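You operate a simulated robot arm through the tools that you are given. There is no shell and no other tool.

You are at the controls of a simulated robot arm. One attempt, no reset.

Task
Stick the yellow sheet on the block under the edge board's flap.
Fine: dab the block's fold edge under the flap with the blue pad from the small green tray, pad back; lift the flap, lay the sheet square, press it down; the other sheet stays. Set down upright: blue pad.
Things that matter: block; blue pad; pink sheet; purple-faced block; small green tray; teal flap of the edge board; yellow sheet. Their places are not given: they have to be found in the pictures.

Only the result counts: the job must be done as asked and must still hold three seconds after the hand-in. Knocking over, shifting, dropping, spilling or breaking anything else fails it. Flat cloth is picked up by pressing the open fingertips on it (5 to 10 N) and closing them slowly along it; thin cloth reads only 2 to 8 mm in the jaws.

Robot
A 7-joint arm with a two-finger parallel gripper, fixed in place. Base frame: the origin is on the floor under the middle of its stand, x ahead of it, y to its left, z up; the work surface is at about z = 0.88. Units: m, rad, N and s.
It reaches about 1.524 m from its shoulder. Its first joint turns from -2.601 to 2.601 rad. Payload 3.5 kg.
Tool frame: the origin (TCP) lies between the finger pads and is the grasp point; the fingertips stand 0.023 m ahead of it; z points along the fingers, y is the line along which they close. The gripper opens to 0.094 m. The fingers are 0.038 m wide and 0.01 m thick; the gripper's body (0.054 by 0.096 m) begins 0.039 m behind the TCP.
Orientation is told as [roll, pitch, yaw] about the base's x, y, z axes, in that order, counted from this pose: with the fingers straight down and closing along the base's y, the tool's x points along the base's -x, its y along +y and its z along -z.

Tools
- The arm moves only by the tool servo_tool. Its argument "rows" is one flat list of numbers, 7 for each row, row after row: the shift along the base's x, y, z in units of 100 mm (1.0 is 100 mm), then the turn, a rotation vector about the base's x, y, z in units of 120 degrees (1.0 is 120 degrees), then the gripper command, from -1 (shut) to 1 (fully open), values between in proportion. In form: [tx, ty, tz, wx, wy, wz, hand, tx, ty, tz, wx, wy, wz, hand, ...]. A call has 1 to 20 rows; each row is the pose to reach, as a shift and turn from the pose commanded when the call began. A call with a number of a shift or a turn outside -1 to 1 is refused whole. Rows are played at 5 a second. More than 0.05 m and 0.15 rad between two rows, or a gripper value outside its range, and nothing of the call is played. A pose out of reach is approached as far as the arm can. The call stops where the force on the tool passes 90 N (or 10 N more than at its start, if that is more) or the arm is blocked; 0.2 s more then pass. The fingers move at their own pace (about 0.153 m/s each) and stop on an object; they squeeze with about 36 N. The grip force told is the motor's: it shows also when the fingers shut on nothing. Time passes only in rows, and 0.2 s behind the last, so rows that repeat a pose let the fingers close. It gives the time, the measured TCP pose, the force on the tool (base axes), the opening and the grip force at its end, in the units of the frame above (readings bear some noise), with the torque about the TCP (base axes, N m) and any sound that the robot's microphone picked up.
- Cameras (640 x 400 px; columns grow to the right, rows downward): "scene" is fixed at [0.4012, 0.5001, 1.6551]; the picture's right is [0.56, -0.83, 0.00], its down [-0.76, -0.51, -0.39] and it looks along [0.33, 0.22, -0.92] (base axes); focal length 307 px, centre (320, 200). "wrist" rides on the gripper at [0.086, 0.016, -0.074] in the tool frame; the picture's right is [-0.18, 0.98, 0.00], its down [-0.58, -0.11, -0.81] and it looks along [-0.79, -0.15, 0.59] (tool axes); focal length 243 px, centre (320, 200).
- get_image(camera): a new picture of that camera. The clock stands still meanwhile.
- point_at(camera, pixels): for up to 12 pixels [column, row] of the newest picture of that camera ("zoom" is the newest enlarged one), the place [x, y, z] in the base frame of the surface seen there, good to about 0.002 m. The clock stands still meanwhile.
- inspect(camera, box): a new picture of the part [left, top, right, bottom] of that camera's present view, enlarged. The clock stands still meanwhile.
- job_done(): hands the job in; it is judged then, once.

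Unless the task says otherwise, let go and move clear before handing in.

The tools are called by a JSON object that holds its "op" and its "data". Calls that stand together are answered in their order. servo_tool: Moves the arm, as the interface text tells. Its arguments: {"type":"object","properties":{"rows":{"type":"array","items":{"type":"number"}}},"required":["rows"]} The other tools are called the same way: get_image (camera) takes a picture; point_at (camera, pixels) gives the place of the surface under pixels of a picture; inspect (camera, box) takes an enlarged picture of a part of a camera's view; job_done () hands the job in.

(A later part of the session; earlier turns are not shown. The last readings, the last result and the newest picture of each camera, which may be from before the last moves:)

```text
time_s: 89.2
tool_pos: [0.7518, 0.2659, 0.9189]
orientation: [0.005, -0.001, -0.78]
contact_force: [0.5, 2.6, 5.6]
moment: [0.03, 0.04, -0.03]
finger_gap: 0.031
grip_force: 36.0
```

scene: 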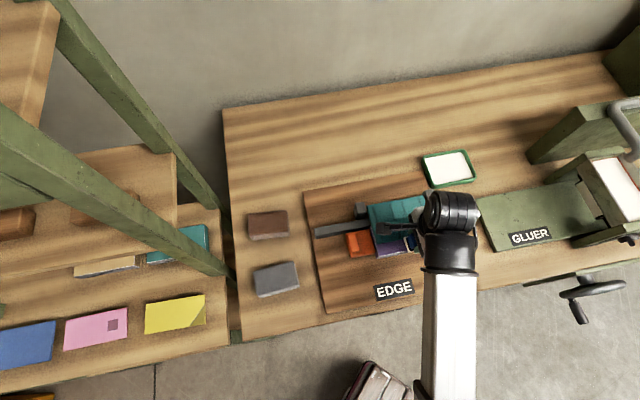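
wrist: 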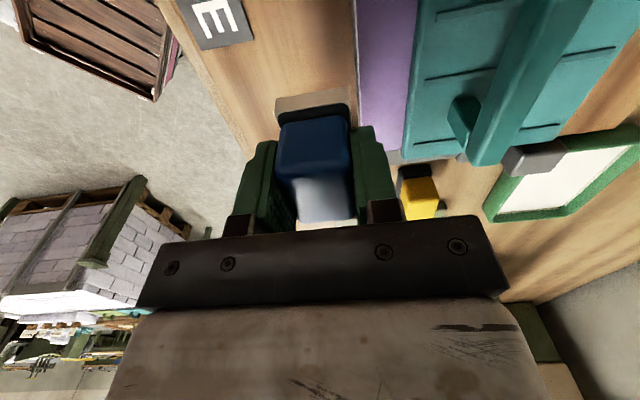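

The pad is on the table with 5.6 N. I'll open the fingers and rise straight up.

{"op": "servo_tool", "data": {"rows": [0, 0, 0, 0, 0, 0, -0.2, 0, 0, 0, 0, 0, 0, 0.0, 0, 0, 0, 0, 0, 0, 0.3, 0, 0, 0, 0, 0, 0, 0.3, 0, 0, 0.1, 0, 0, 0, 0.3, 0, 0, 0.3, 0, 0, 0, 0.3, 0, 0, 0.6, 0, 0, 0, 0.3, 0, 0, 0.95, 0, 0, 0, 0.3]}}

{"op": "inspect", "data": {"camera": "scene", "box": [440, 195, 510, 280]}}

{"op": "get_image", "data": {"camera": "wrist"}}

```text
time_s: 91.0
tool_pos: [0.7537, 0.2655, 1.0121]
orientation: [0.007, -0.001, -0.782]
contact_force: [-0.1, 0.4, 1.5]
moment: [-0.01, -0.01, 0.01]
finger_gap: 0.0611
grip_force: 0.1
```

```text
4.71 times, centred on (475, 238) of scene
```

zoom: 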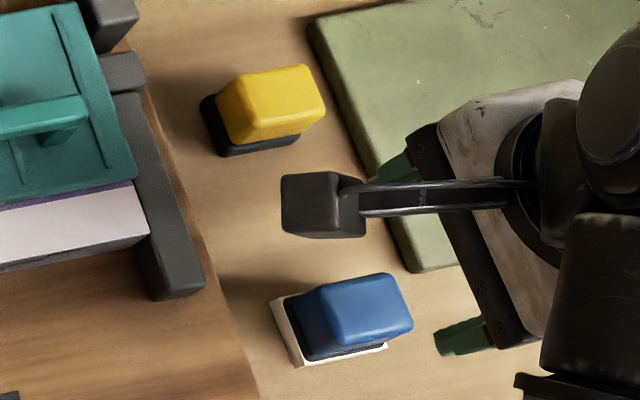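

```text
taken
```

wrist: 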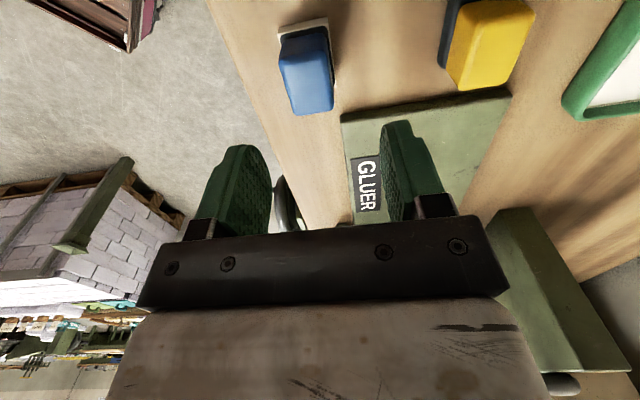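

The blue pad stands upright, with its wet white base on the bench. I'll verify its position against the original.

{"op": "point_at", "data": {"camera": "zoom", "pixels": [[365, 305], [320, 290], [390, 278], [408, 325], [345, 342], [275, 305], [300, 360], [383, 347]]}}

```text
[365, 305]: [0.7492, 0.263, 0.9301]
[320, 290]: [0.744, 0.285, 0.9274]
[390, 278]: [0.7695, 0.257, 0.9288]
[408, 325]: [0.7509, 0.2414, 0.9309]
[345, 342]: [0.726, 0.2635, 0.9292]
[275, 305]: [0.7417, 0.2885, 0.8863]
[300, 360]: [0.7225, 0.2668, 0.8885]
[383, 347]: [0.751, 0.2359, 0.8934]
```

The pad is back within about 6 mm of its first place and upright. Next is the flap: pinching the handle bar's two ends lets it pivot in the grip. I'll rise, move over the board, and turn the yaw to -135° so the camera stays away from the forearm.

{"op": "servo_tool", "data": {"rows": [0, 0, 0.3, 0, 0, 0, 1, 0, 0, 0.6, 0, 0, 0, 1, -0.05, 0.25, 0.9, 0, 0, 0, 1, -0.1, 0.6, 0.9, 0, 0, 0, 1, -0.2, 0.98, 0.9, 0, 0, 0, 1]}}

{"op": "servo_tool", "data": {"rows": [0, 0, 0, 0, 0, -0.0625, 1, 0, 0, 0, 0, 0, -0.125, 1, -0.05, 0.1, 0, 0, 0, -0.1875, 1, -0.05, 0.2, 0, 0, 0, -0.25, 1, -0.1, 0.3, 0, 0, 0, -0.3125, 1, -0.1, 0.4, 0, 0, 0, -0.375, 1, -0.15, 0.5, 0, 0, 0, -0.4375, 1, -0.15, 0.6, 0, 0, 0, -0.5, 1, -0.2, 0.7, 0, 0, 0, -0.5625, 1, -0.2, 0.8, 0, 0, 0, -0.625, 1, -0.23, 0.9, 0, 0, 0, -0.6875, 1, -0.23, 0.98, 0, 0, 0, -0.75, 1]}}

{"op": "get_image", "data": {"camera": "wrist"}}

{"op": "get_image", "data": {"camera": "scene"}}

```text
time_s: 92.2
tool_pos: [0.7328, 0.3639, 1.1027]
orientation: [0.004, -0.002, -0.782]
contact_force: [-0.2, -0.1, -0.5]
moment: [-0.04, -0.05, -0.01]
finger_gap: 0.0941
grip_force: 0.1
```

```text
time_s: 94.8
tool_pos: [0.7082, 0.463, 1.1017]
orientation: [0.007, -0.003, -2.355]
contact_force: [-0.3, -0.3, -0.2]
moment: [0.02, 0.02, 0.01]
finger_gap: 0.094
grip_force: 0.0
```

```text
taken
```

wrist: 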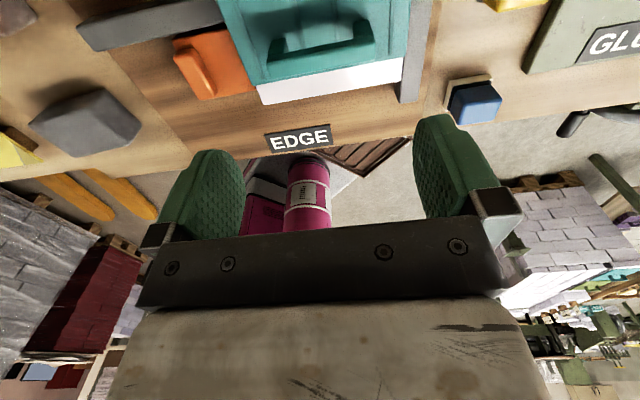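

```text
taken
```

scene: 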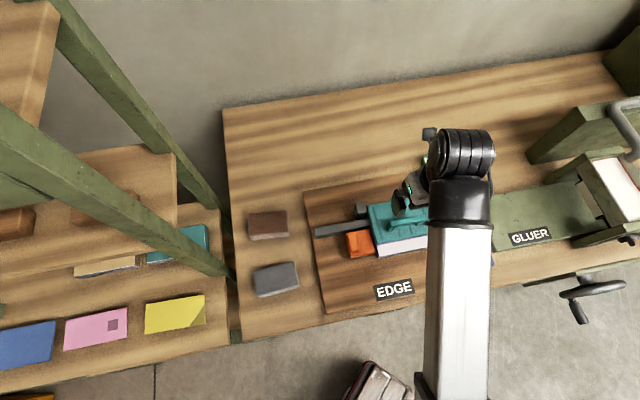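

Yaw -135° is reachable, and the wrist camera now looks back at the flap from behind. I'll measure the handle's ends from here.

{"op": "inspect", "data": {"camera": "wrist", "box": [230, 0, 420, 110]}}

```text
3.37 times, centred on (325, 55) of wrist
```

zoom: 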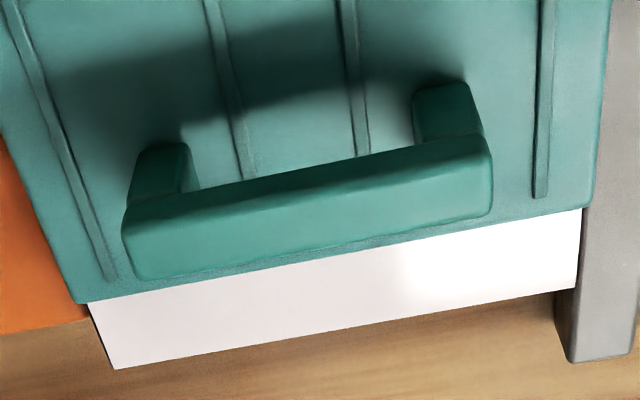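

{"op": "point_at", "data": {"camera": "zoom", "pixels": [[128, 225], [135, 270], [487, 150], [487, 205], [310, 210], [310, 190], [310, 178], [160, 170], [145, 195], [450, 110], [480, 145], [310, 235]]}}

{"op": "point_at", "data": {"camera": "zoom", "pixels": [[190, 185], [425, 130], [130, 240], [490, 180], [92, 300], [575, 205], [115, 362], [575, 285], [400, 180], [200, 230], [540, 190], [590, 200]]}}

```text
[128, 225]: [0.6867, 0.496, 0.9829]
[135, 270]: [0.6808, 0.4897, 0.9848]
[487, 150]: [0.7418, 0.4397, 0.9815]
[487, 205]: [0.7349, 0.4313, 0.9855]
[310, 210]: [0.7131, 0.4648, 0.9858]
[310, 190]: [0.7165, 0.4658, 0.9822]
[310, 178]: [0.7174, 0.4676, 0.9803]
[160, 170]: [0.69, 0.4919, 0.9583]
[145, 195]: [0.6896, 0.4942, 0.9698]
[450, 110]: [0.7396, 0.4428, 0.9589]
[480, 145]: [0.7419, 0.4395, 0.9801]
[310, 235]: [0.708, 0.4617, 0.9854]
```

```text
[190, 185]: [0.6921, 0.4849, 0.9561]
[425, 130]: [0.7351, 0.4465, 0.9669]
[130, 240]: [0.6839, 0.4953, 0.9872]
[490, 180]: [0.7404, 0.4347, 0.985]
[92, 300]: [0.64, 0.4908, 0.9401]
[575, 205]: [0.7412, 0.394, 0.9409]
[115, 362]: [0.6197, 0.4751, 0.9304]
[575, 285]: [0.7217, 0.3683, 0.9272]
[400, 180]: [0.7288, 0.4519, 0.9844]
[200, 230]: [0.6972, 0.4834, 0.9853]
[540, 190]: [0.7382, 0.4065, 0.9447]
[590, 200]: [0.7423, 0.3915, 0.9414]
```

The bar spans u 0.133–0.216, 83 mm, centred at (0.7105,0.4633), and the fingers open to 94 mm. I'll descend to just above the bar and check the alignment.

{"op": "servo_tool", "data": {"rows": [0.02, 0, -0.2, 0, 0, 0, 1, 0.02, 0, -0.4, 0, 0, 0, 1, 0.02, 0, -0.6, 0, 0, 0, 1, 0.02, 0, -0.8, 0, 0, 0, 1, 0.02, 0, -0.8, 0, 0, 0, 1]}}

{"op": "get_image", "data": {"camera": "wrist"}}

{"op": "inspect", "data": {"camera": "wrist", "box": [150, 0, 500, 220]}}

{"op": "inspect", "data": {"camera": "scene", "box": [340, 160, 460, 260]}}

```text
time_s: 96.0
tool_pos: [0.7107, 0.4615, 1.0242]
orientation: [0.007, -0.002, -2.352]
contact_force: [-0.5, 0.2, 1.4]
moment: [0.01, -0.02, -0.01]
finger_gap: 0.0942
grip_force: 0.1
```

```text
taken
```

wrist: 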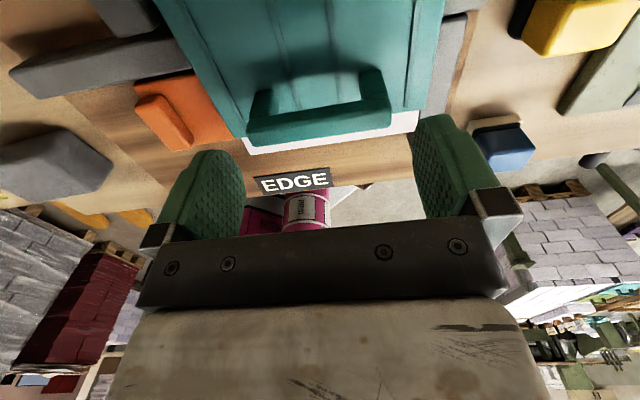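

```text
1.82 times, centred on (325, 110) of wrist
```

zoom: 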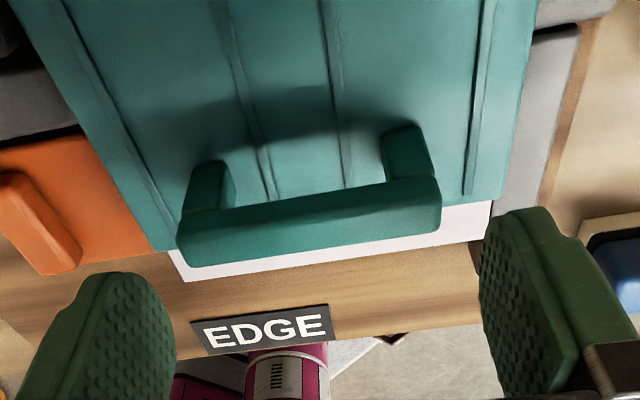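

```text
4.00 times, centred on (400, 210) of scene
```

zoom: 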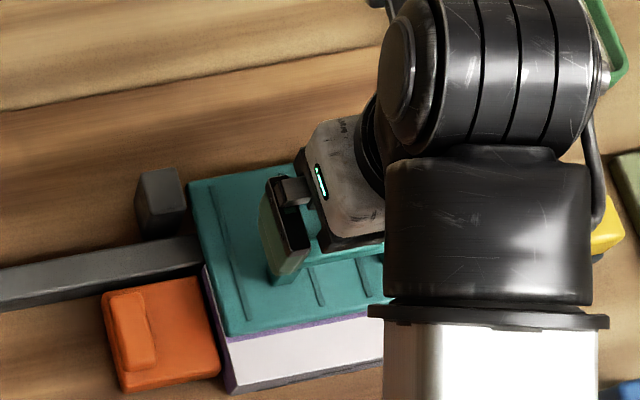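

The bar's ends lie between the fingers in this view. I'll compare their places numerically before going lower.

{"op": "point_at", "data": {"camera": "wrist", "pixels": [[240, 175], [238, 165], [416, 140], [417, 160], [249, 130], [252, 112], [390, 108], [388, 90], [320, 118], [320, 128], [215, 152], [430, 118]]}}

```text
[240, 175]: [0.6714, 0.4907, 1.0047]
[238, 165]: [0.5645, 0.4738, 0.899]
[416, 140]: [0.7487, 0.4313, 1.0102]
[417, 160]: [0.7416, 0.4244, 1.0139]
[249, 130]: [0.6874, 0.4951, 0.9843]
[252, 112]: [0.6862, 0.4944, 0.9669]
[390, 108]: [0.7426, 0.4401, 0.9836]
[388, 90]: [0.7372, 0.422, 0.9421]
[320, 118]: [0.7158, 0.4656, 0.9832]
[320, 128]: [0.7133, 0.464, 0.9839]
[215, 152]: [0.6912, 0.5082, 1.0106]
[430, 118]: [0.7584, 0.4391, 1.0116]
```

The finger faces are at u 0.128 and 0.224 and the bar ends at about 0.134 and 0.215, so there's 6–8 mm of room on each side. I'll descend around the bar and close on its ends slowly.

{"op": "servo_tool", "data": {"rows": [0, 0.015, -0.1, 0, 0, 0, 1, 0, 0.015, -0.2, 0, 0, 0, 1, 0, 0.015, -0.3, 0, 0, 0, 1, 0, 0.015, -0.38, 0, 0, 0, 1, 0, 0.015, -0.38, 0, 0, 0, 1]}}

{"op": "servo_tool", "data": {"rows": [0, 0, 0, 0, 0, 0, 0.9, 0, 0, 0, 0, 0, 0, 0.84, 0, 0, 0, 0, 0, 0, 0.78, 0, 0, 0, 0, 0, 0, 0.7, 0, 0, 0, 0, 0, 0, 0.6, 0, 0, 0, 0, 0, 0, 0.6]}}

```text
time_s: 97.2
tool_pos: [0.7114, 0.4625, 0.9858]
orientation: [0.007, -0.001, -2.351]
contact_force: [-0.2, -0.6, -0.5]
moment: [0.0, 0.02, 0.02]
finger_gap: 0.0941
grip_force: 0.0
```

```text
time_s: 98.6
tool_pos: [0.7114, 0.4635, 0.9867]
orientation: [0.006, -0.002, -2.351]
contact_force: [-2.4, 1.4, -0.6]
moment: [0.22, 0.25, -0.09]
finger_gap: 0.0839
grip_force: 45.3
```

The bar's ends are held with an 84 mm gap and 45 N. I'll start the lift along the hinge's arc, with small steps first to check the forces.

{"op": "servo_tool", "data": {"rows": [0.014, 0.014, 0.03, 0, 0, 0, 0.6, 0.028, 0.028, 0.0585, 0, 0, 0, 0.6, 0.059, 0.059, 0.113, 0, 0, 0, 0.6, 0.059, 0.059, 0.113, 0, 0, 0, 0.6]}}

{"op": "get_image", "data": {"camera": "wrist"}}

{"op": "inspect", "data": {"camera": "scene", "box": [340, 160, 460, 260]}}

```text
time_s: 99.6
tool_pos: [0.7172, 0.4693, 0.9985]
orientation: [0.006, -0.004, -2.353]
contact_force: [-15.5, -6.3, -8.7]
moment: [-0.47, 1.56, -0.25]
finger_gap: 0.0838
grip_force: 44.6
```

```text
taken
```

wrist: 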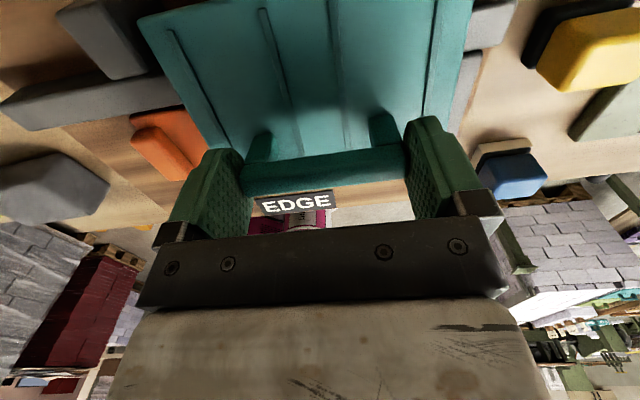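

```text
4.00 times, centred on (400, 210) of scene
```

zoom: 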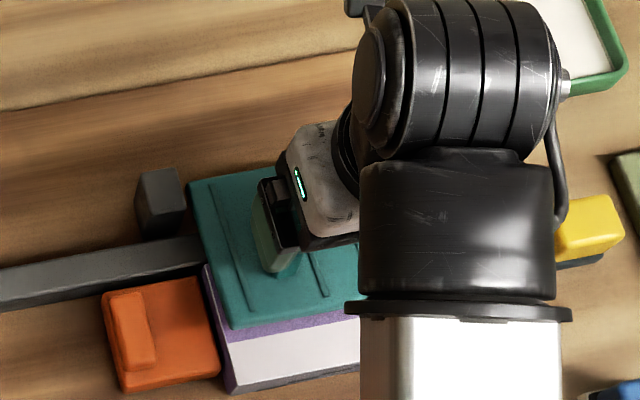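

The flap's front edge is rising, with a moderate 18 N from friction in the pivot. I'll continue along the arc to about 30°.

{"op": "servo_tool", "data": {"rows": [0.0345, 0.0345, 0.051, 0, 0, 0, 0.6, 0.072, 0.072, 0.0973, 0, 0, 0, 0.6, 0.112, 0.112, 0.139, 0, 0, 0, 0.6, 0.155, 0.155, 0.1753, 0, 0, 0, 0.6, 0.155, 0.155, 0.1753, 0, 0, 0, 0.6]}}

{"op": "get_image", "data": {"camera": "wrist"}}

{"op": "inspect", "data": {"camera": "scene", "box": [340, 160, 460, 260]}}

```text
time_s: 100.8
tool_pos: [0.7315, 0.484, 1.0146]
orientation: [0.004, -0.004, -2.351]
contact_force: [-22.2, -3.8, 2.4]
moment: [-0.14, 1.75, -0.37]
finger_gap: 0.084
grip_force: 44.9
```

```text
taken
```

wrist: 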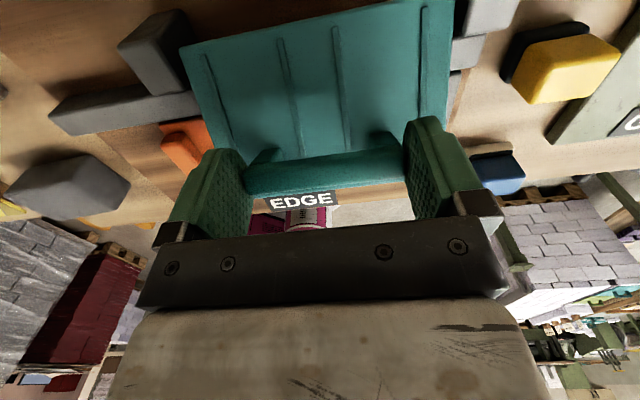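

```text
4.00 times, centred on (400, 210) of scene
```

zoom: 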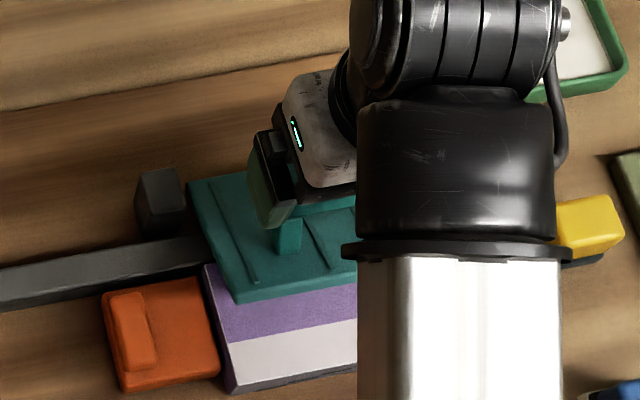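

The flap is clearly opening, and more of the lilac face is exposed in the scene zoom at (280,310). I'll continue to about 60°.

{"op": "servo_tool", "data": {"rows": [0.0448, 0.0448, 0.031, 0, 0, 0, 0.6, 0.0912, 0.0912, 0.057, 0, 0, 0, 0.6, 0.139, 0.139, 0.076, 0, 0, 0, 0.6, 0.188, 0.188, 0.09, 0, 0, 0, 0.6, 0.237, 0.237, 0.097, 0, 0, 0, 0.6, 0.287, 0.287, 0.099, 0, 0, 0, 0.6, 0.287, 0.287, 0.099, 0, 0, 0, 0.6]}}

{"op": "get_image", "data": {"camera": "wrist"}}

{"op": "inspect", "data": {"camera": "scene", "box": [340, 160, 460, 260]}}

```text
time_s: 102.4
tool_pos: [0.7606, 0.5132, 1.0254]
orientation: [0.005, -0.005, -2.35]
contact_force: [-20.5, -1.9, 3.3]
moment: [-0.28, 1.85, -0.02]
finger_gap: 0.0838
grip_force: 45.0
```

```text
taken
```

wrist: 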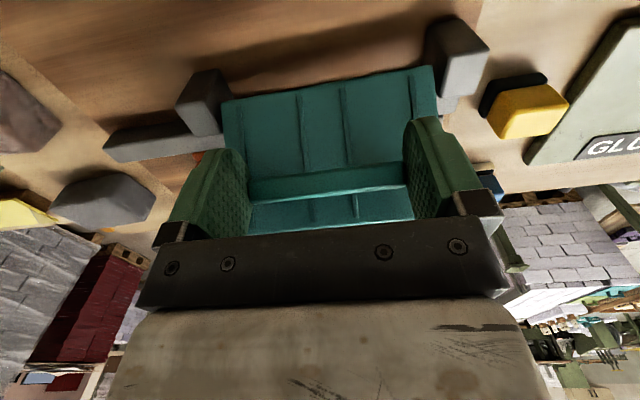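

```text
4.00 times, centred on (400, 210) of scene
```

zoom: 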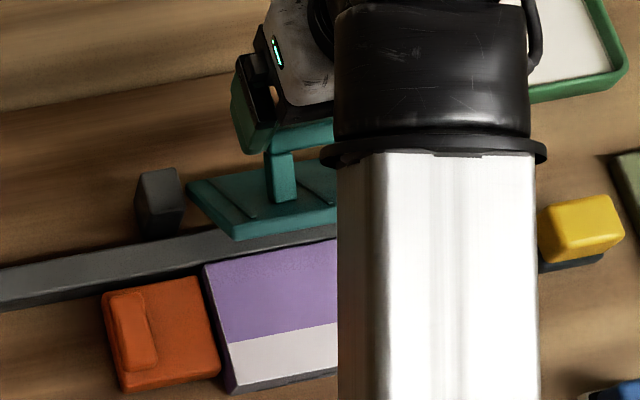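

It works smoothly, and the flap stands at about 60°. I'll continue to 90°.

{"op": "servo_tool", "data": {"rows": [0.0497, 0.0497, -0.005, 0, 0, 0, 0.6, 0.099, 0.099, -0.016, 0, 0, 0, 0.6, 0.147, 0.147, -0.032, 0, 0, 0, 0.6, 0.1945, 0.1945, -0.055, 0, 0, 0, 0.6, 0.24, 0.24, -0.084, 0, 0, 0, 0.6, 0.2838, 0.2838, -0.118, 0, 0, 0, 0.6, 0.2838, 0.2838, -0.118, 0, 0, 0, 0.6]}}

{"op": "get_image", "data": {"camera": "wrist"}}

{"op": "inspect", "data": {"camera": "scene", "box": [340, 140, 460, 260]}}

```text
time_s: 104.0
tool_pos: [0.7901, 0.5419, 1.0147]
orientation: [0.007, 0.002, -2.353]
contact_force: [-1.9, -4.7, 24.6]
moment: [-0.88, 1.23, 0.11]
finger_gap: 0.0839
grip_force: 44.8
```

```text
taken
```

wrist: 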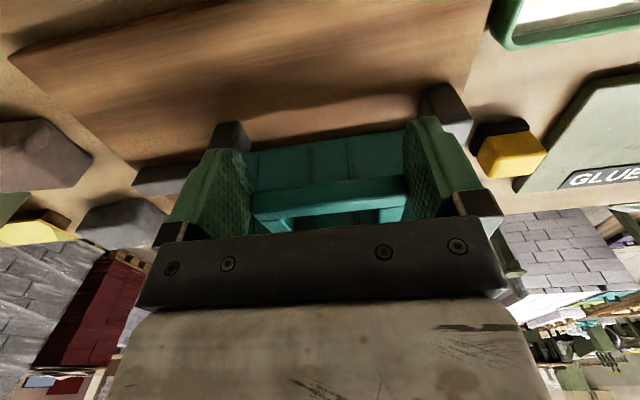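

```text
3.33 times, centred on (400, 200) of scene
```

zoom: 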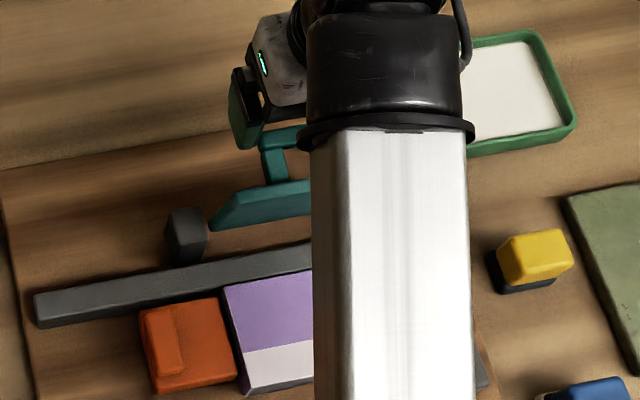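

The flap is at about 90°. I'll go past vertical to about 100–105° and watch for a stop.

{"op": "servo_tool", "data": {"rows": [0.0207, 0.0207, -0.0185, 0, 0, 0, 0.6, 0.0414, 0.0414, -0.039, 0, 0, 0, 0.6, 0.0802, 0.0802, -0.083, 0, 0, 0, 0.6, 0.0802, 0.0802, -0.083, 0, 0, 0, 0.6]}}

```text
time_s: 105.0
tool_pos: [0.7975, 0.551, 1.0056]
orientation: [0.007, 0.001, -2.35]
contact_force: [2.7, 0.3, 17.9]
moment: [-0.71, 0.55, 0.15]
finger_gap: 0.0835
grip_force: 44.9
```

{"op": "servo_tool", "data": {"rows": [0.018, 0.018, -0.024, 0, 0, 0, 0.6, 0.036, 0.036, -0.049, 0, 0, 0, 0.6, 0.052, 0.052, -0.075, 0, 0, 0, 0.6, 0.069, 0.069, -0.102, 0, 0, 0, 0.6, 0.069, 0.069, -0.102, 0, 0, 0, 0.6]}}

{"op": "get_image", "data": {"camera": "wrist"}}

{"op": "inspect", "data": {"camera": "scene", "box": [340, 140, 460, 260]}}

```text
time_s: 106.2
tool_pos: [0.8036, 0.5565, 0.9941]
orientation: [0.007, -0.002, -2.351]
contact_force: [6.3, 7.4, 29.2]
moment: [-0.8, 1.17, -0.01]
finger_gap: 0.0834
grip_force: 44.7
```

```text
taken
```

wrist: 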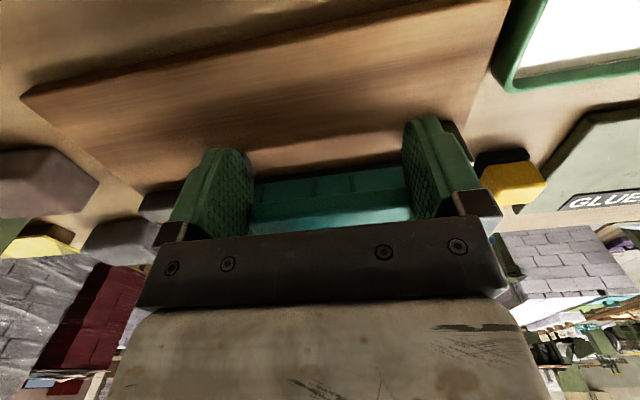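

```text
3.33 times, centred on (400, 200) of scene
```

zoom: 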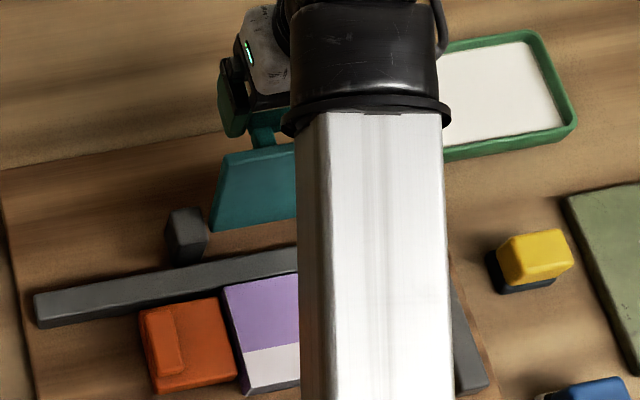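

The flap leans back past vertical to about 110°, with its underside visible in the scene zoom at (255,185). I'll try a few degrees more to see whether it has reached its stop.

{"op": "servo_tool", "data": {"rows": [0.015, 0.015, -0.028, 0, 0, 0, 0.6, 0.029, 0.029, -0.057, 0, 0, 0, 0.6, 0.029, 0.029, -0.057, 0, 0, 0, 0.6]}}

```text
time_s: 107.0
tool_pos: [0.8067, 0.5582, 0.9883]
orientation: [0.01, -0.001, -2.353]
contact_force: [12.6, 4.0, 36.6]
moment: [-0.81, 0.7, 0.08]
finger_gap: 0.0839
grip_force: 45.2
```

The force rises only gently, and by geometry the flap's top edge is close to the hand, so I'll stop here. I'll open the fingers while staying put and see whether the flap rests open by itself.

{"op": "servo_tool", "data": {"rows": [0, 0, 0, 0, 0, 0, 0.75, 0, 0, 0, 0, 0, 0, 0.85, 0, 0, 0, 0, 0, 0, 0.95, 0, 0, 0, 0, 0, 0, 1.0, 0, 0, 0, 0, 0, 0, 1.0]}}

{"op": "get_image", "data": {"camera": "wrist"}}

{"op": "inspect", "data": {"camera": "scene", "box": [340, 140, 460, 260]}}

```text
time_s: 108.2
tool_pos: [0.8064, 0.5599, 0.9878]
orientation: [0.006, -0.001, -2.351]
contact_force: [0.4, -0.2, -0.2]
moment: [0.0, 0.03, -0.03]
finger_gap: 0.0941
grip_force: 0.0
```

```text
taken
```

wrist: 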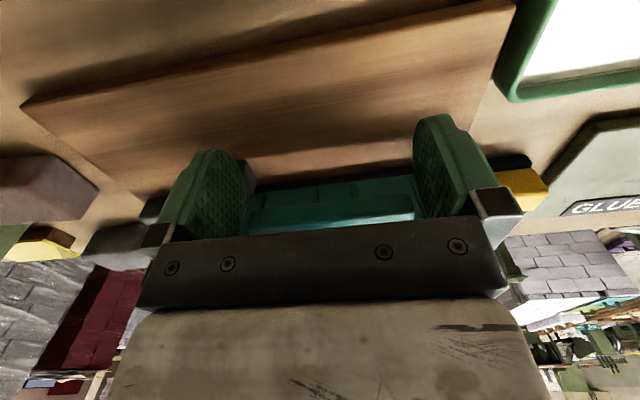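

```text
3.33 times, centred on (400, 200) of scene
```

zoom: 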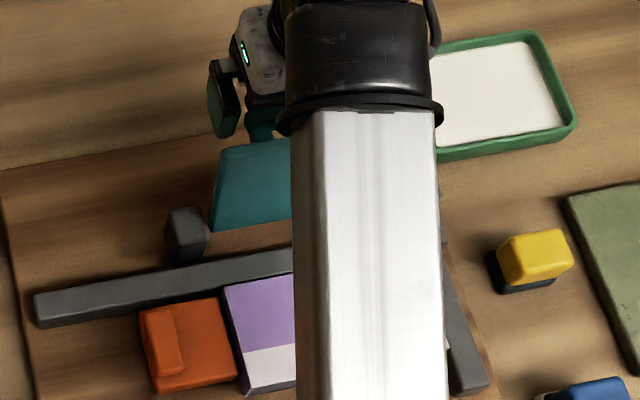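

The force is zero and the flap stays leaning back by itself. I'll withdraw straight up, edging slightly away from the flap.

{"op": "servo_tool", "data": {"rows": [0.03, 0.03, 0.1, 0, 0, 0, 1, 0.07, 0.07, 0.25, 0, 0, 0, 1, 0.1, 0.1, 0.45, 0, 0, 0, 1, 0.1, 0.1, 0.7, 0, 0, 0, 1, 0.1, 0.1, 1.0, 0, 0, 0, 1]}}

{"op": "get_image", "data": {"camera": "wrist"}}

{"op": "get_image", "data": {"camera": "scene"}}

```text
time_s: 109.4
tool_pos: [0.8152, 0.57, 1.0881]
orientation: [0.007, -0.001, -2.351]
contact_force: [-0.2, 0.0, -0.2]
moment: [-0.01, -0.02, -0.01]
finger_gap: 0.0939
grip_force: 0.0
```

```text
taken
```

wrist: 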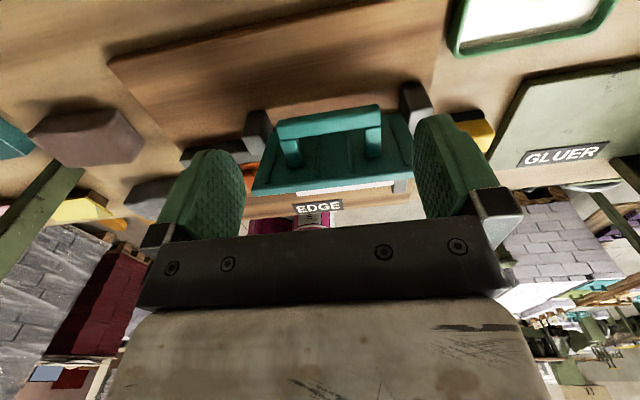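

```text
taken
```

scene: 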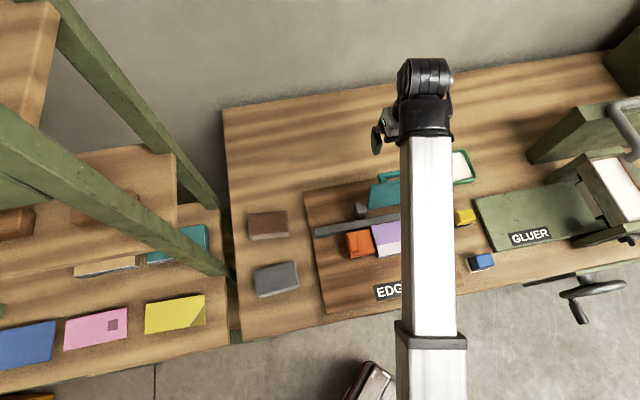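

The flap is standing open behind the posts, and the lilac face with its white strip is bare. I'll withdraw toward the front, turning back to yaw -45°.

{"op": "servo_tool", "data": {"rows": [-0.1, -0.1, 0.3, 0, 0, 0, 1, -0.3, -0.3, 0.3, 0, 0, 0, 1, -0.55, -0.55, 0.3, 0, 0, 0, 1, -0.8, -0.8, 0.3, 0, 0, 0, 1, -1.0, -1.0, 0.3, 0, 0, 0, 1]}}

{"op": "servo_tool", "data": {"rows": [-0.08, 0, 0, 0, 0, 0.0625, 1, -0.17, 0, 0, 0, 0, 0.125, 1, -0.25, 0, 0, 0, 0, 0.1875, 1, -0.33, 0.02, 0, 0, 0, 0.25, 1, -0.42, 0.04, 0, 0, 0, 0.3125, 1, -0.5, 0.06, 0, 0, 0, 0.375, 1, -0.58, 0.08, 0, 0, 0, 0.4375, 1, -0.67, 0.1, 0, 0, 0, 0.5, 1, -0.75, 0.12, 0, 0, 0, 0.5625, 1, -0.83, 0.14, 0, 0, 0, 0.625, 1, -0.92, 0.17, 0, 0, 0, 0.6875, 1, -1.0, 0.2, 0, 0, 0, 0.75, 1]}}

```text
time_s: 110.6
tool_pos: [0.7137, 0.4694, 1.1184]
orientation: [0.008, -0.001, -2.353]
contact_force: [-0.1, 0.0, -0.3]
moment: [-0.01, 0.02, -0.01]
finger_gap: 0.0941
grip_force: 0.2
```

```text
time_s: 113.2
tool_pos: [0.6171, 0.4903, 1.1182]
orientation: [0.005, -0.002, -0.779]
contact_force: [0.1, 0.2, 0.2]
moment: [0.0, -0.03, 0.05]
finger_gap: 0.0939
grip_force: 0.0
```

The hand is clear and back at yaw -45°. I'll travel along the front of the rack at v≈0.70 toward the sheets.

{"op": "servo_tool", "data": {"rows": [-0.33, 0.07, 0, 0, 0, 0, 1, -0.66, 0.14, 0, 0, 0, 0, 1, -1.0, 0.2, 0, 0, 0, 0, 1]}}

{"op": "servo_tool", "data": {"rows": [-0.33, 0.2, 0, 0, 0, 0, 1, -0.66, 0.4, 0, 0, 0, 0, 1, -1.0, 0.6, 0, 0, 0, 0, 1]}}

{"op": "servo_tool", "data": {"rows": [-0.25, 0.25, 0, 0, 0, 0, 1, -0.5, 0.5, 0, 0, 0, 0, 1, -0.75, 0.75, 0, 0, 0, 0, 1]}}

{"op": "servo_tool", "data": {"rows": [-0.25, 0.25, 0, 0, 0, 0, 1, -0.5, 0.5, 0, 0, 0, 0, 1, -0.75, 0.75, 0, 0, 0, 0, 1]}}

{"op": "get_image", "data": {"camera": "scene"}}

{"op": "get_image", "data": {"camera": "wrist"}}

```text
time_s: 114.0
tool_pos: [0.5194, 0.5087, 1.1183]
orientation: [0.007, -0.003, -0.779]
contact_force: [-0.8, 0.7, -0.4]
moment: [-0.04, -0.02, -0.03]
finger_gap: 0.0941
grip_force: 0.1
```

```text
time_s: 114.8
tool_pos: [0.4207, 0.5718, 1.1147]
orientation: [0.021, -0.001, -0.781]
contact_force: [-0.4, -0.2, -0.1]
moment: [-0.01, -0.03, 0.0]
finger_gap: 0.0939
grip_force: 0.1
out of reach, approached as far as the arm can: row 2, 3
```

```text
time_s: 115.6
tool_pos: [0.3407, 0.6457, 1.1137]
orientation: [0.013, -0.001, -0.783]
contact_force: [0.3, -0.3, -0.2]
moment: [0.04, -0.01, 0.02]
finger_gap: 0.0937
grip_force: 0.0
```

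```text
time_s: 116.4
tool_pos: [0.2681, 0.7218, 1.1187]
orientation: [0.009, -0.003, -0.781]
contact_force: [-0.7, -0.3, 0.7]
moment: [0.05, -0.02, 0.0]
finger_gap: 0.094
grip_force: 0.3
```

```text
taken
```

scene: 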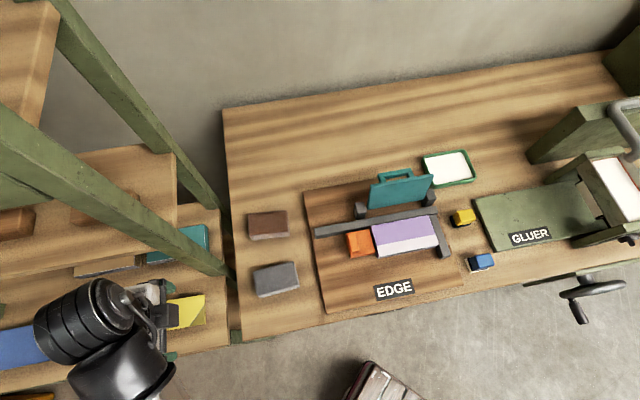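

```text
taken
```

wrist: 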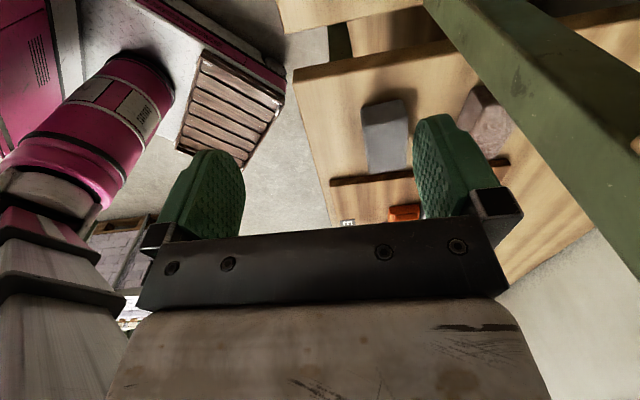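

The block is now fully visible in the scene. I'll measure it accurately while the view is clear.

{"op": "inspect", "data": {"camera": "scene", "box": [340, 160, 460, 265]}}

```text
3.81 times, centred on (400, 212) of scene
```

zoom: 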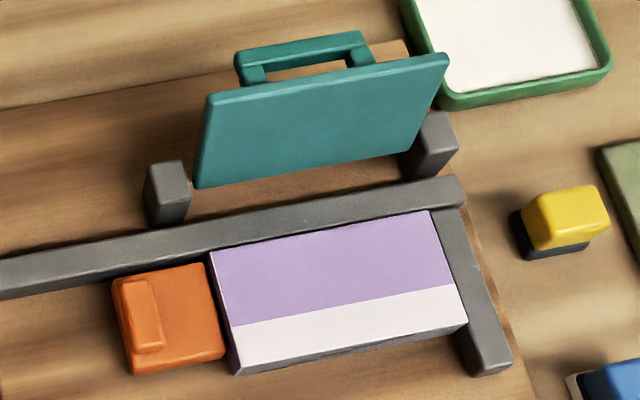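

{"op": "point_at", "data": {"camera": "zoom", "pixels": [[214, 252], [428, 213], [464, 322], [241, 368], [236, 326], [450, 288], [320, 235], [340, 345], [340, 305], [212, 256], [242, 374], [467, 325]]}}

{"op": "point_at", "data": {"camera": "zoom", "pixels": [[200, 180], [210, 100], [445, 60], [320, 130], [410, 165], [300, 50], [170, 170], [440, 125], [320, 210], [60, 260], [480, 350], [165, 320]]}}

```text
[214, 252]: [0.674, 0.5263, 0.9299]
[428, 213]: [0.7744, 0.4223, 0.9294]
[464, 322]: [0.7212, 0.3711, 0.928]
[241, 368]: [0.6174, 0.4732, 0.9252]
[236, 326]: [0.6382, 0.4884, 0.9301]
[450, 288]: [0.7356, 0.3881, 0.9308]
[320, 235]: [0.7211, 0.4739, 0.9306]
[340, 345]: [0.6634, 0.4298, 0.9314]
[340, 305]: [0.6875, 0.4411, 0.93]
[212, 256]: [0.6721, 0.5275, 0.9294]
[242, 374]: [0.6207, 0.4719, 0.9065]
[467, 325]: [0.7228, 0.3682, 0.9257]
```

```text
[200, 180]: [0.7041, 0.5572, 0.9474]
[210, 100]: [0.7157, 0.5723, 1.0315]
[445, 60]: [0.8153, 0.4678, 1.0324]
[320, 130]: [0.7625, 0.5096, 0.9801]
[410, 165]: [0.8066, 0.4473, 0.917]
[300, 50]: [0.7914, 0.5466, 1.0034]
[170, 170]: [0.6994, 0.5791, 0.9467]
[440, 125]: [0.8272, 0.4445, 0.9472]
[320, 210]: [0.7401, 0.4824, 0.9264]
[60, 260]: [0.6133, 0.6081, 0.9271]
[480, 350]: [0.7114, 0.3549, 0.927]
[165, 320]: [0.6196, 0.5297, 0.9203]
```

The block's top spans u 0.102–0.249 and v 0.7725–0.8485, with the white strip at the front, and the flap rests about 13° past vertical. I'll move on past the yellow sheet so the wrist camera can look back at it.

{"op": "servo_tool", "data": {"rows": [-0.25, 0.25, 0, 0, 0, 0, 1, -0.5, 0.5, 0, 0, 0, 0, 1, -0.7, 0.78, 0, 0, 0, 0, 1]}}

{"op": "servo_tool", "data": {"rows": [-0.25, 0.3, 0, 0, 0, 0, 1, -0.5, 0.6, 0, 0, 0, 0, 1, -0.72, 0.92, 0, 0, 0, 0, 1, -0.72, 0.92, -0.3, 0, 0, 0, 1]}}

{"op": "get_image", "data": {"camera": "wrist"}}

```text
time_s: 117.2
tool_pos: [0.1973, 0.8018, 1.1174]
orientation: [0.007, -0.002, -0.781]
contact_force: [-0.1, 0.6, 0.8]
moment: [0.03, 0.0, 0.02]
finger_gap: 0.0942
grip_force: 0.2
```

```text
time_s: 118.2
tool_pos: [0.1246, 0.8921, 1.0876]
orientation: [0.008, -0.002, -0.78]
contact_force: [0.1, -0.3, -0.4]
moment: [0.03, 0.01, 0.0]
finger_gap: 0.0938
grip_force: 0.0
```

```text
taken
```

wrist: 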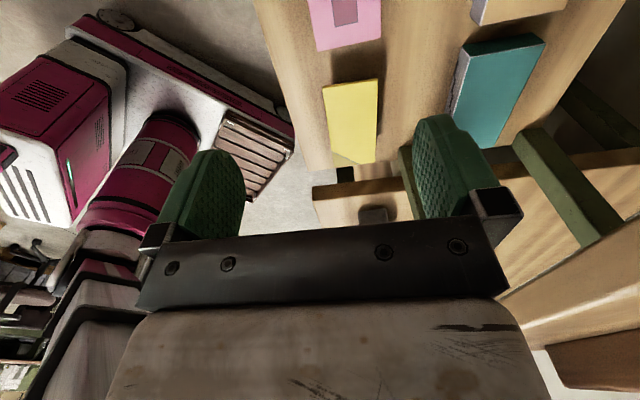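

The yellow sheet is in view near (350,120). I'll enlarge it to see what it lies on.

{"op": "inspect", "data": {"camera": "wrist", "box": [290, 60, 410, 180]}}

{"op": "inspect", "data": {"camera": "scene", "box": [130, 280, 220, 345]}}

```text
3.33 times, centred on (350, 120) of wrist
```

zoom: 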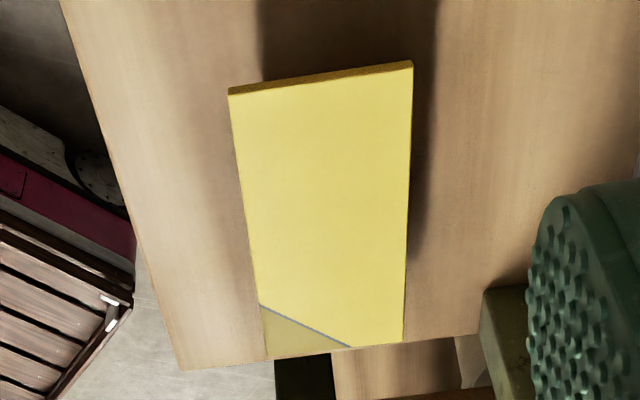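

```text
6.15 times, centred on (175, 312) of scene
```

zoom: 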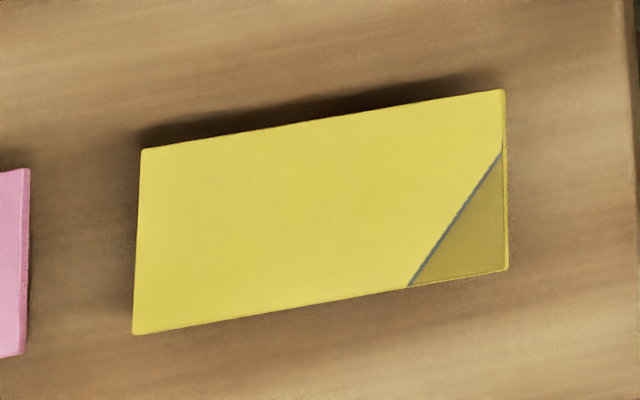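

The yellow sheet looks like a thin stiff card about 31 mm above the shelf, with its shadow set off below. I'd like a lower viewing angle to see what holds it up, so I'll move further back and lower.

{"op": "servo_tool", "data": {"rows": [-0.2, 0.2, -0.1, 0, 0, 0, 1, -0.4, 0.4, -0.3, 0, 0, 0, 1, -0.6, 0.6, -0.5, 0, 0, 0, 1, -0.8, 0.8, -0.7, 0, 0, 0, 1]}}

{"op": "servo_tool", "data": {"rows": [-0.2, 0.2, -0.2, 0, 0, 0, 1, -0.4, 0.4, -0.5, 0, 0, 0, 1, -0.4, 0.4, -0.5, 0, 0, 0, 1]}}

{"op": "get_image", "data": {"camera": "wrist"}}

{"op": "get_image", "data": {"camera": "scene"}}

```text
time_s: 119.2
tool_pos: [0.0439, 0.9722, 1.0144]
orientation: [0.006, -0.002, -0.782]
contact_force: [0.3, -0.3, -0.3]
moment: [-0.02, -0.01, -0.03]
finger_gap: 0.0939
grip_force: 0.0
```

```text
time_s: 120.0
tool_pos: [0.0048, 1.0097, 0.9658]
orientation: [0.005, -0.002, -0.78]
contact_force: [-0.4, -0.8, 0.0]
moment: [-0.01, -0.01, 0.01]
finger_gap: 0.0937
grip_force: 0.1
```

```text
taken
```

wrist: 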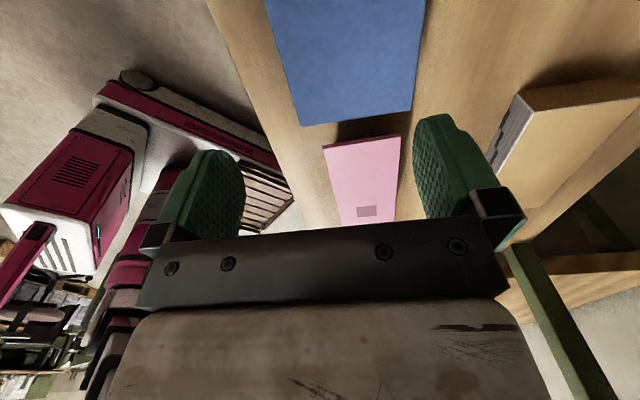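

```text
taken
```

scene: 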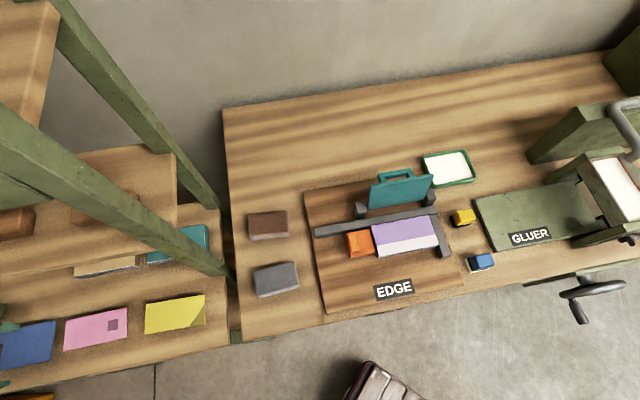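

The pink sheet's near edge shows at (360,140). I'll enlarge that as an example of how these sheets are supported.

{"op": "inspect", "data": {"camera": "wrist", "box": [300, 90, 430, 230]}}

{"op": "inspect", "data": {"camera": "scene", "box": [140, 285, 215, 340]}}

```text
2.86 times, centred on (365, 160) of wrist
```

zoom: 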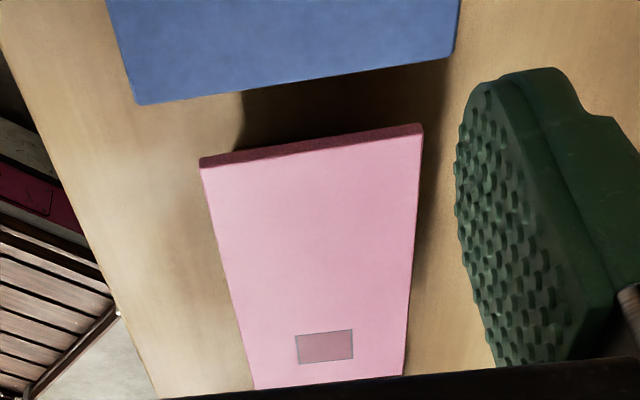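

```text
7.27 times, centred on (178, 312) of scene
```

zoom: 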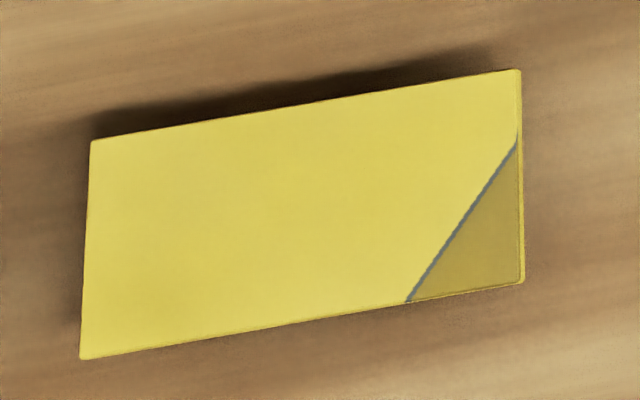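

I'll measure the yellow sheet's corners and edges in this large zoom.

{"op": "point_at", "data": {"camera": "zoom", "pixels": [[94, 146], [514, 75], [518, 277], [85, 353], [300, 110], [300, 315], [88, 250], [515, 180], [300, 215], [92, 144], [516, 72], [82, 355]]}}

{"op": "point_at", "data": {"camera": "zoom", "pixels": [[521, 180], [522, 278], [522, 100], [300, 322], [300, 318], [150, 344], [450, 293], [150, 135], [150, 132], [450, 85], [450, 82], [83, 250]]}}

```text
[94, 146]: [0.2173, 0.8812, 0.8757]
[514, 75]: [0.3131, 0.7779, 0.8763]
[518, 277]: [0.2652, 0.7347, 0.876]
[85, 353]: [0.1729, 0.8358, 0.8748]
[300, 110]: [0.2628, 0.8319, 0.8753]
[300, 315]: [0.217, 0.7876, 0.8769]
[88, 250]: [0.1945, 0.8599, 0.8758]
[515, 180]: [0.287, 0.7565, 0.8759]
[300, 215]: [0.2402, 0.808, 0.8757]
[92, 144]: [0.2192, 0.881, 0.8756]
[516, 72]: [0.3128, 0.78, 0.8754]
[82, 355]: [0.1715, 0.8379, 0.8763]
```

```text
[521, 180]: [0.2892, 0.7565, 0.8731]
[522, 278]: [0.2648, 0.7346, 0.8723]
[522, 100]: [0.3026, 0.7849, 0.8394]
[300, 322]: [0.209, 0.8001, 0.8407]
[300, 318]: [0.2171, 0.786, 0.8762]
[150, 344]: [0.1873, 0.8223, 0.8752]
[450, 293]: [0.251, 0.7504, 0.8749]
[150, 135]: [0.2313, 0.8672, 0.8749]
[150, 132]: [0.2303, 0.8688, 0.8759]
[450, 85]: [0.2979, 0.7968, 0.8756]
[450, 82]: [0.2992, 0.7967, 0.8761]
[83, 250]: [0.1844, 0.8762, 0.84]
```

The yellow sheet measures 0.139 x 0.065 m, 3.5 mm thick, flat and stiff, centred at (0.242,0.808) and turned about -47°. Its width fits between the opened fingers, so I'll try holding it by its two long edges, which keeps it flat. I'll move above it.

{"op": "servo_tool", "data": {"rows": [0.1, -0.1, 0.2, 0, 0, 0, 1, 0.4, -0.35, 0.3, 0, 0, 0, 1, 0.7, -0.6, 0.3, 0, 0, 0, 1, 0.95, -0.82, 0.3, 0, 0, 0, 1]}}

{"op": "servo_tool", "data": {"rows": [0.35, -0.3, 0, 0, 0, 0, 1, 0.7, -0.6, 0, 0, 0, 0, 1, 1.0, -0.85, 0, 0, 0, -0.0167, 1]}}

{"op": "servo_tool", "data": {"rows": [0.2, -0.17, 0, 0, 0, 0, 1, 0.42, -0.35, 0, 0, 0, 0, 1, 0.42, -0.35, 0, 0, 0, 0, 1]}}

{"op": "get_image", "data": {"camera": "wrist"}}

```text
time_s: 121.0
tool_pos: [0.0998, 0.9305, 0.9927]
orientation: [0.007, -0.001, -0.781]
contact_force: [0.3, -0.8, 0.5]
moment: [-0.02, -0.02, -0.02]
finger_gap: 0.0942
grip_force: 0.0
```

```text
time_s: 121.8
tool_pos: [0.1992, 0.8393, 0.9952]
orientation: [0.009, -0.002, -0.815]
contact_force: [-0.2, 0.2, -0.1]
moment: [-0.02, -0.02, -0.03]
finger_gap: 0.0939
grip_force: 0.0
```

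```text
time_s: 122.6
tool_pos: [0.2435, 0.8084, 0.9947]
orientation: [0.008, -0.002, -0.815]
contact_force: [-0.3, 0.3, 0.0]
moment: [0.03, -0.01, 0.02]
finger_gap: 0.0941
grip_force: 0.1
```

```text
taken
```

wrist: 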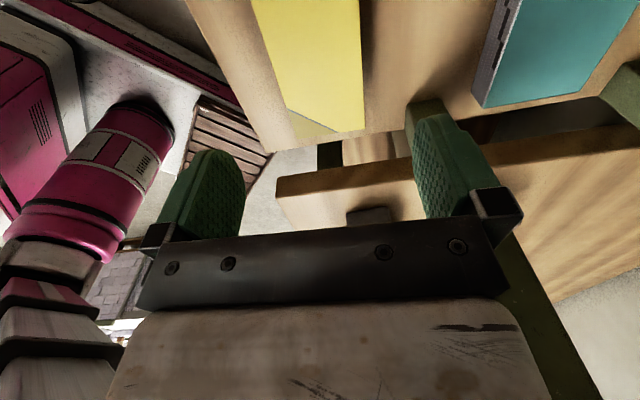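

The sheet lies between the fingers. I'll descend so the fingertips straddle its long edges, tips just below its underside.

{"op": "servo_tool", "data": {"rows": [-0.005, -0.005, -0.2, 0, 0, 0, 1, -0.01, -0.01, -0.45, 0, 0, 0, 1, -0.01, -0.01, -0.7, 0, 0, 0, 1, -0.01, -0.01, -0.9, 0, 0, 0, 1, -0.01, -0.01, -1.0, 0, 0, 0, 1, -0.01, -0.01, -1.0, 0, 0, 0, 1]}}

{"op": "get_image", "data": {"camera": "wrist"}}

{"op": "inspect", "data": {"camera": "scene", "box": [80, 250, 230, 360]}}

```text
time_s: 124.0
tool_pos: [0.2429, 0.8091, 0.8917]
orientation: [0.005, 0.0, -0.816]
contact_force: [0.7, 0.3, 0.5]
moment: [0.02, -0.03, -0.02]
finger_gap: 0.0941
grip_force: 0.1
```

```text
taken
```

wrist: 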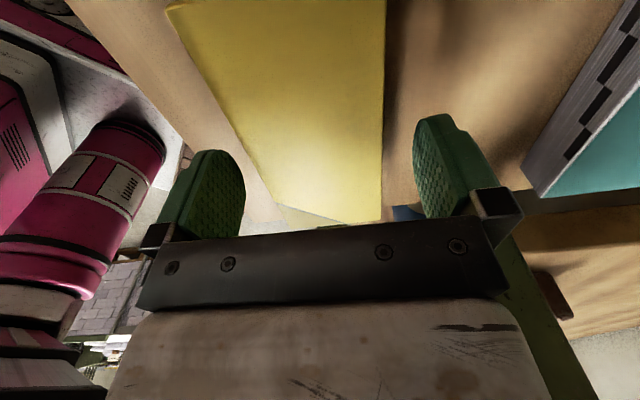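

```text
3.64 times, centred on (155, 305) of scene
```

zoom: 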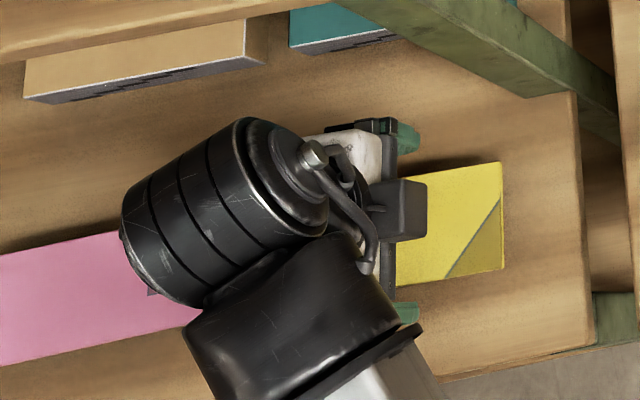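

The fingertips are about 3 mm below the sheet's underside on both sides. I'll close slowly and watch whether the gap stops at 65 mm, which would mean it is stiff.

{"op": "servo_tool", "data": {"rows": [0, 0, 0, 0, 0, 0, 0.8, 0, 0, 0, 0, 0, 0, 0.65, 0, 0, 0, 0, 0, 0, 0.55, 0, 0, 0, 0, 0, 0, 0.48, 0, 0, 0, 0, 0, 0, 0.43, 0, 0, 0, 0, 0, 0, 0.4, 0, 0, 0, 0, 0, 0, 0.38]}}

{"op": "servo_tool", "data": {"rows": [0, 0, 0, 0, 0, 0, 0.36, 0, 0, 0, 0, 0, 0, 0.35, 0, 0, 0, 0, 0, 0, 0.34]}}

{"op": "get_image", "data": {"camera": "wrist"}}

```text
time_s: 125.6
tool_pos: [0.2431, 0.81, 0.8929]
orientation: [0.006, -0.002, -0.816]
contact_force: [-0.6, 0.6, 0.1]
moment: [0.0, -0.04, 0.0]
finger_gap: 0.0668
grip_force: 35.5
```

```text
time_s: 126.4
tool_pos: [0.2425, 0.8095, 0.8918]
orientation: [0.007, -0.002, -0.815]
contact_force: [-0.3, 0.2, -0.4]
moment: [0.02, 0.0, 0.0]
finger_gap: 0.0669
grip_force: 36.1
```

```text
taken
```

wrist: 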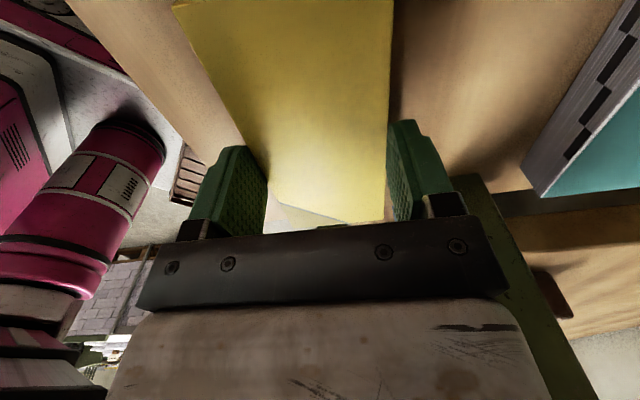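

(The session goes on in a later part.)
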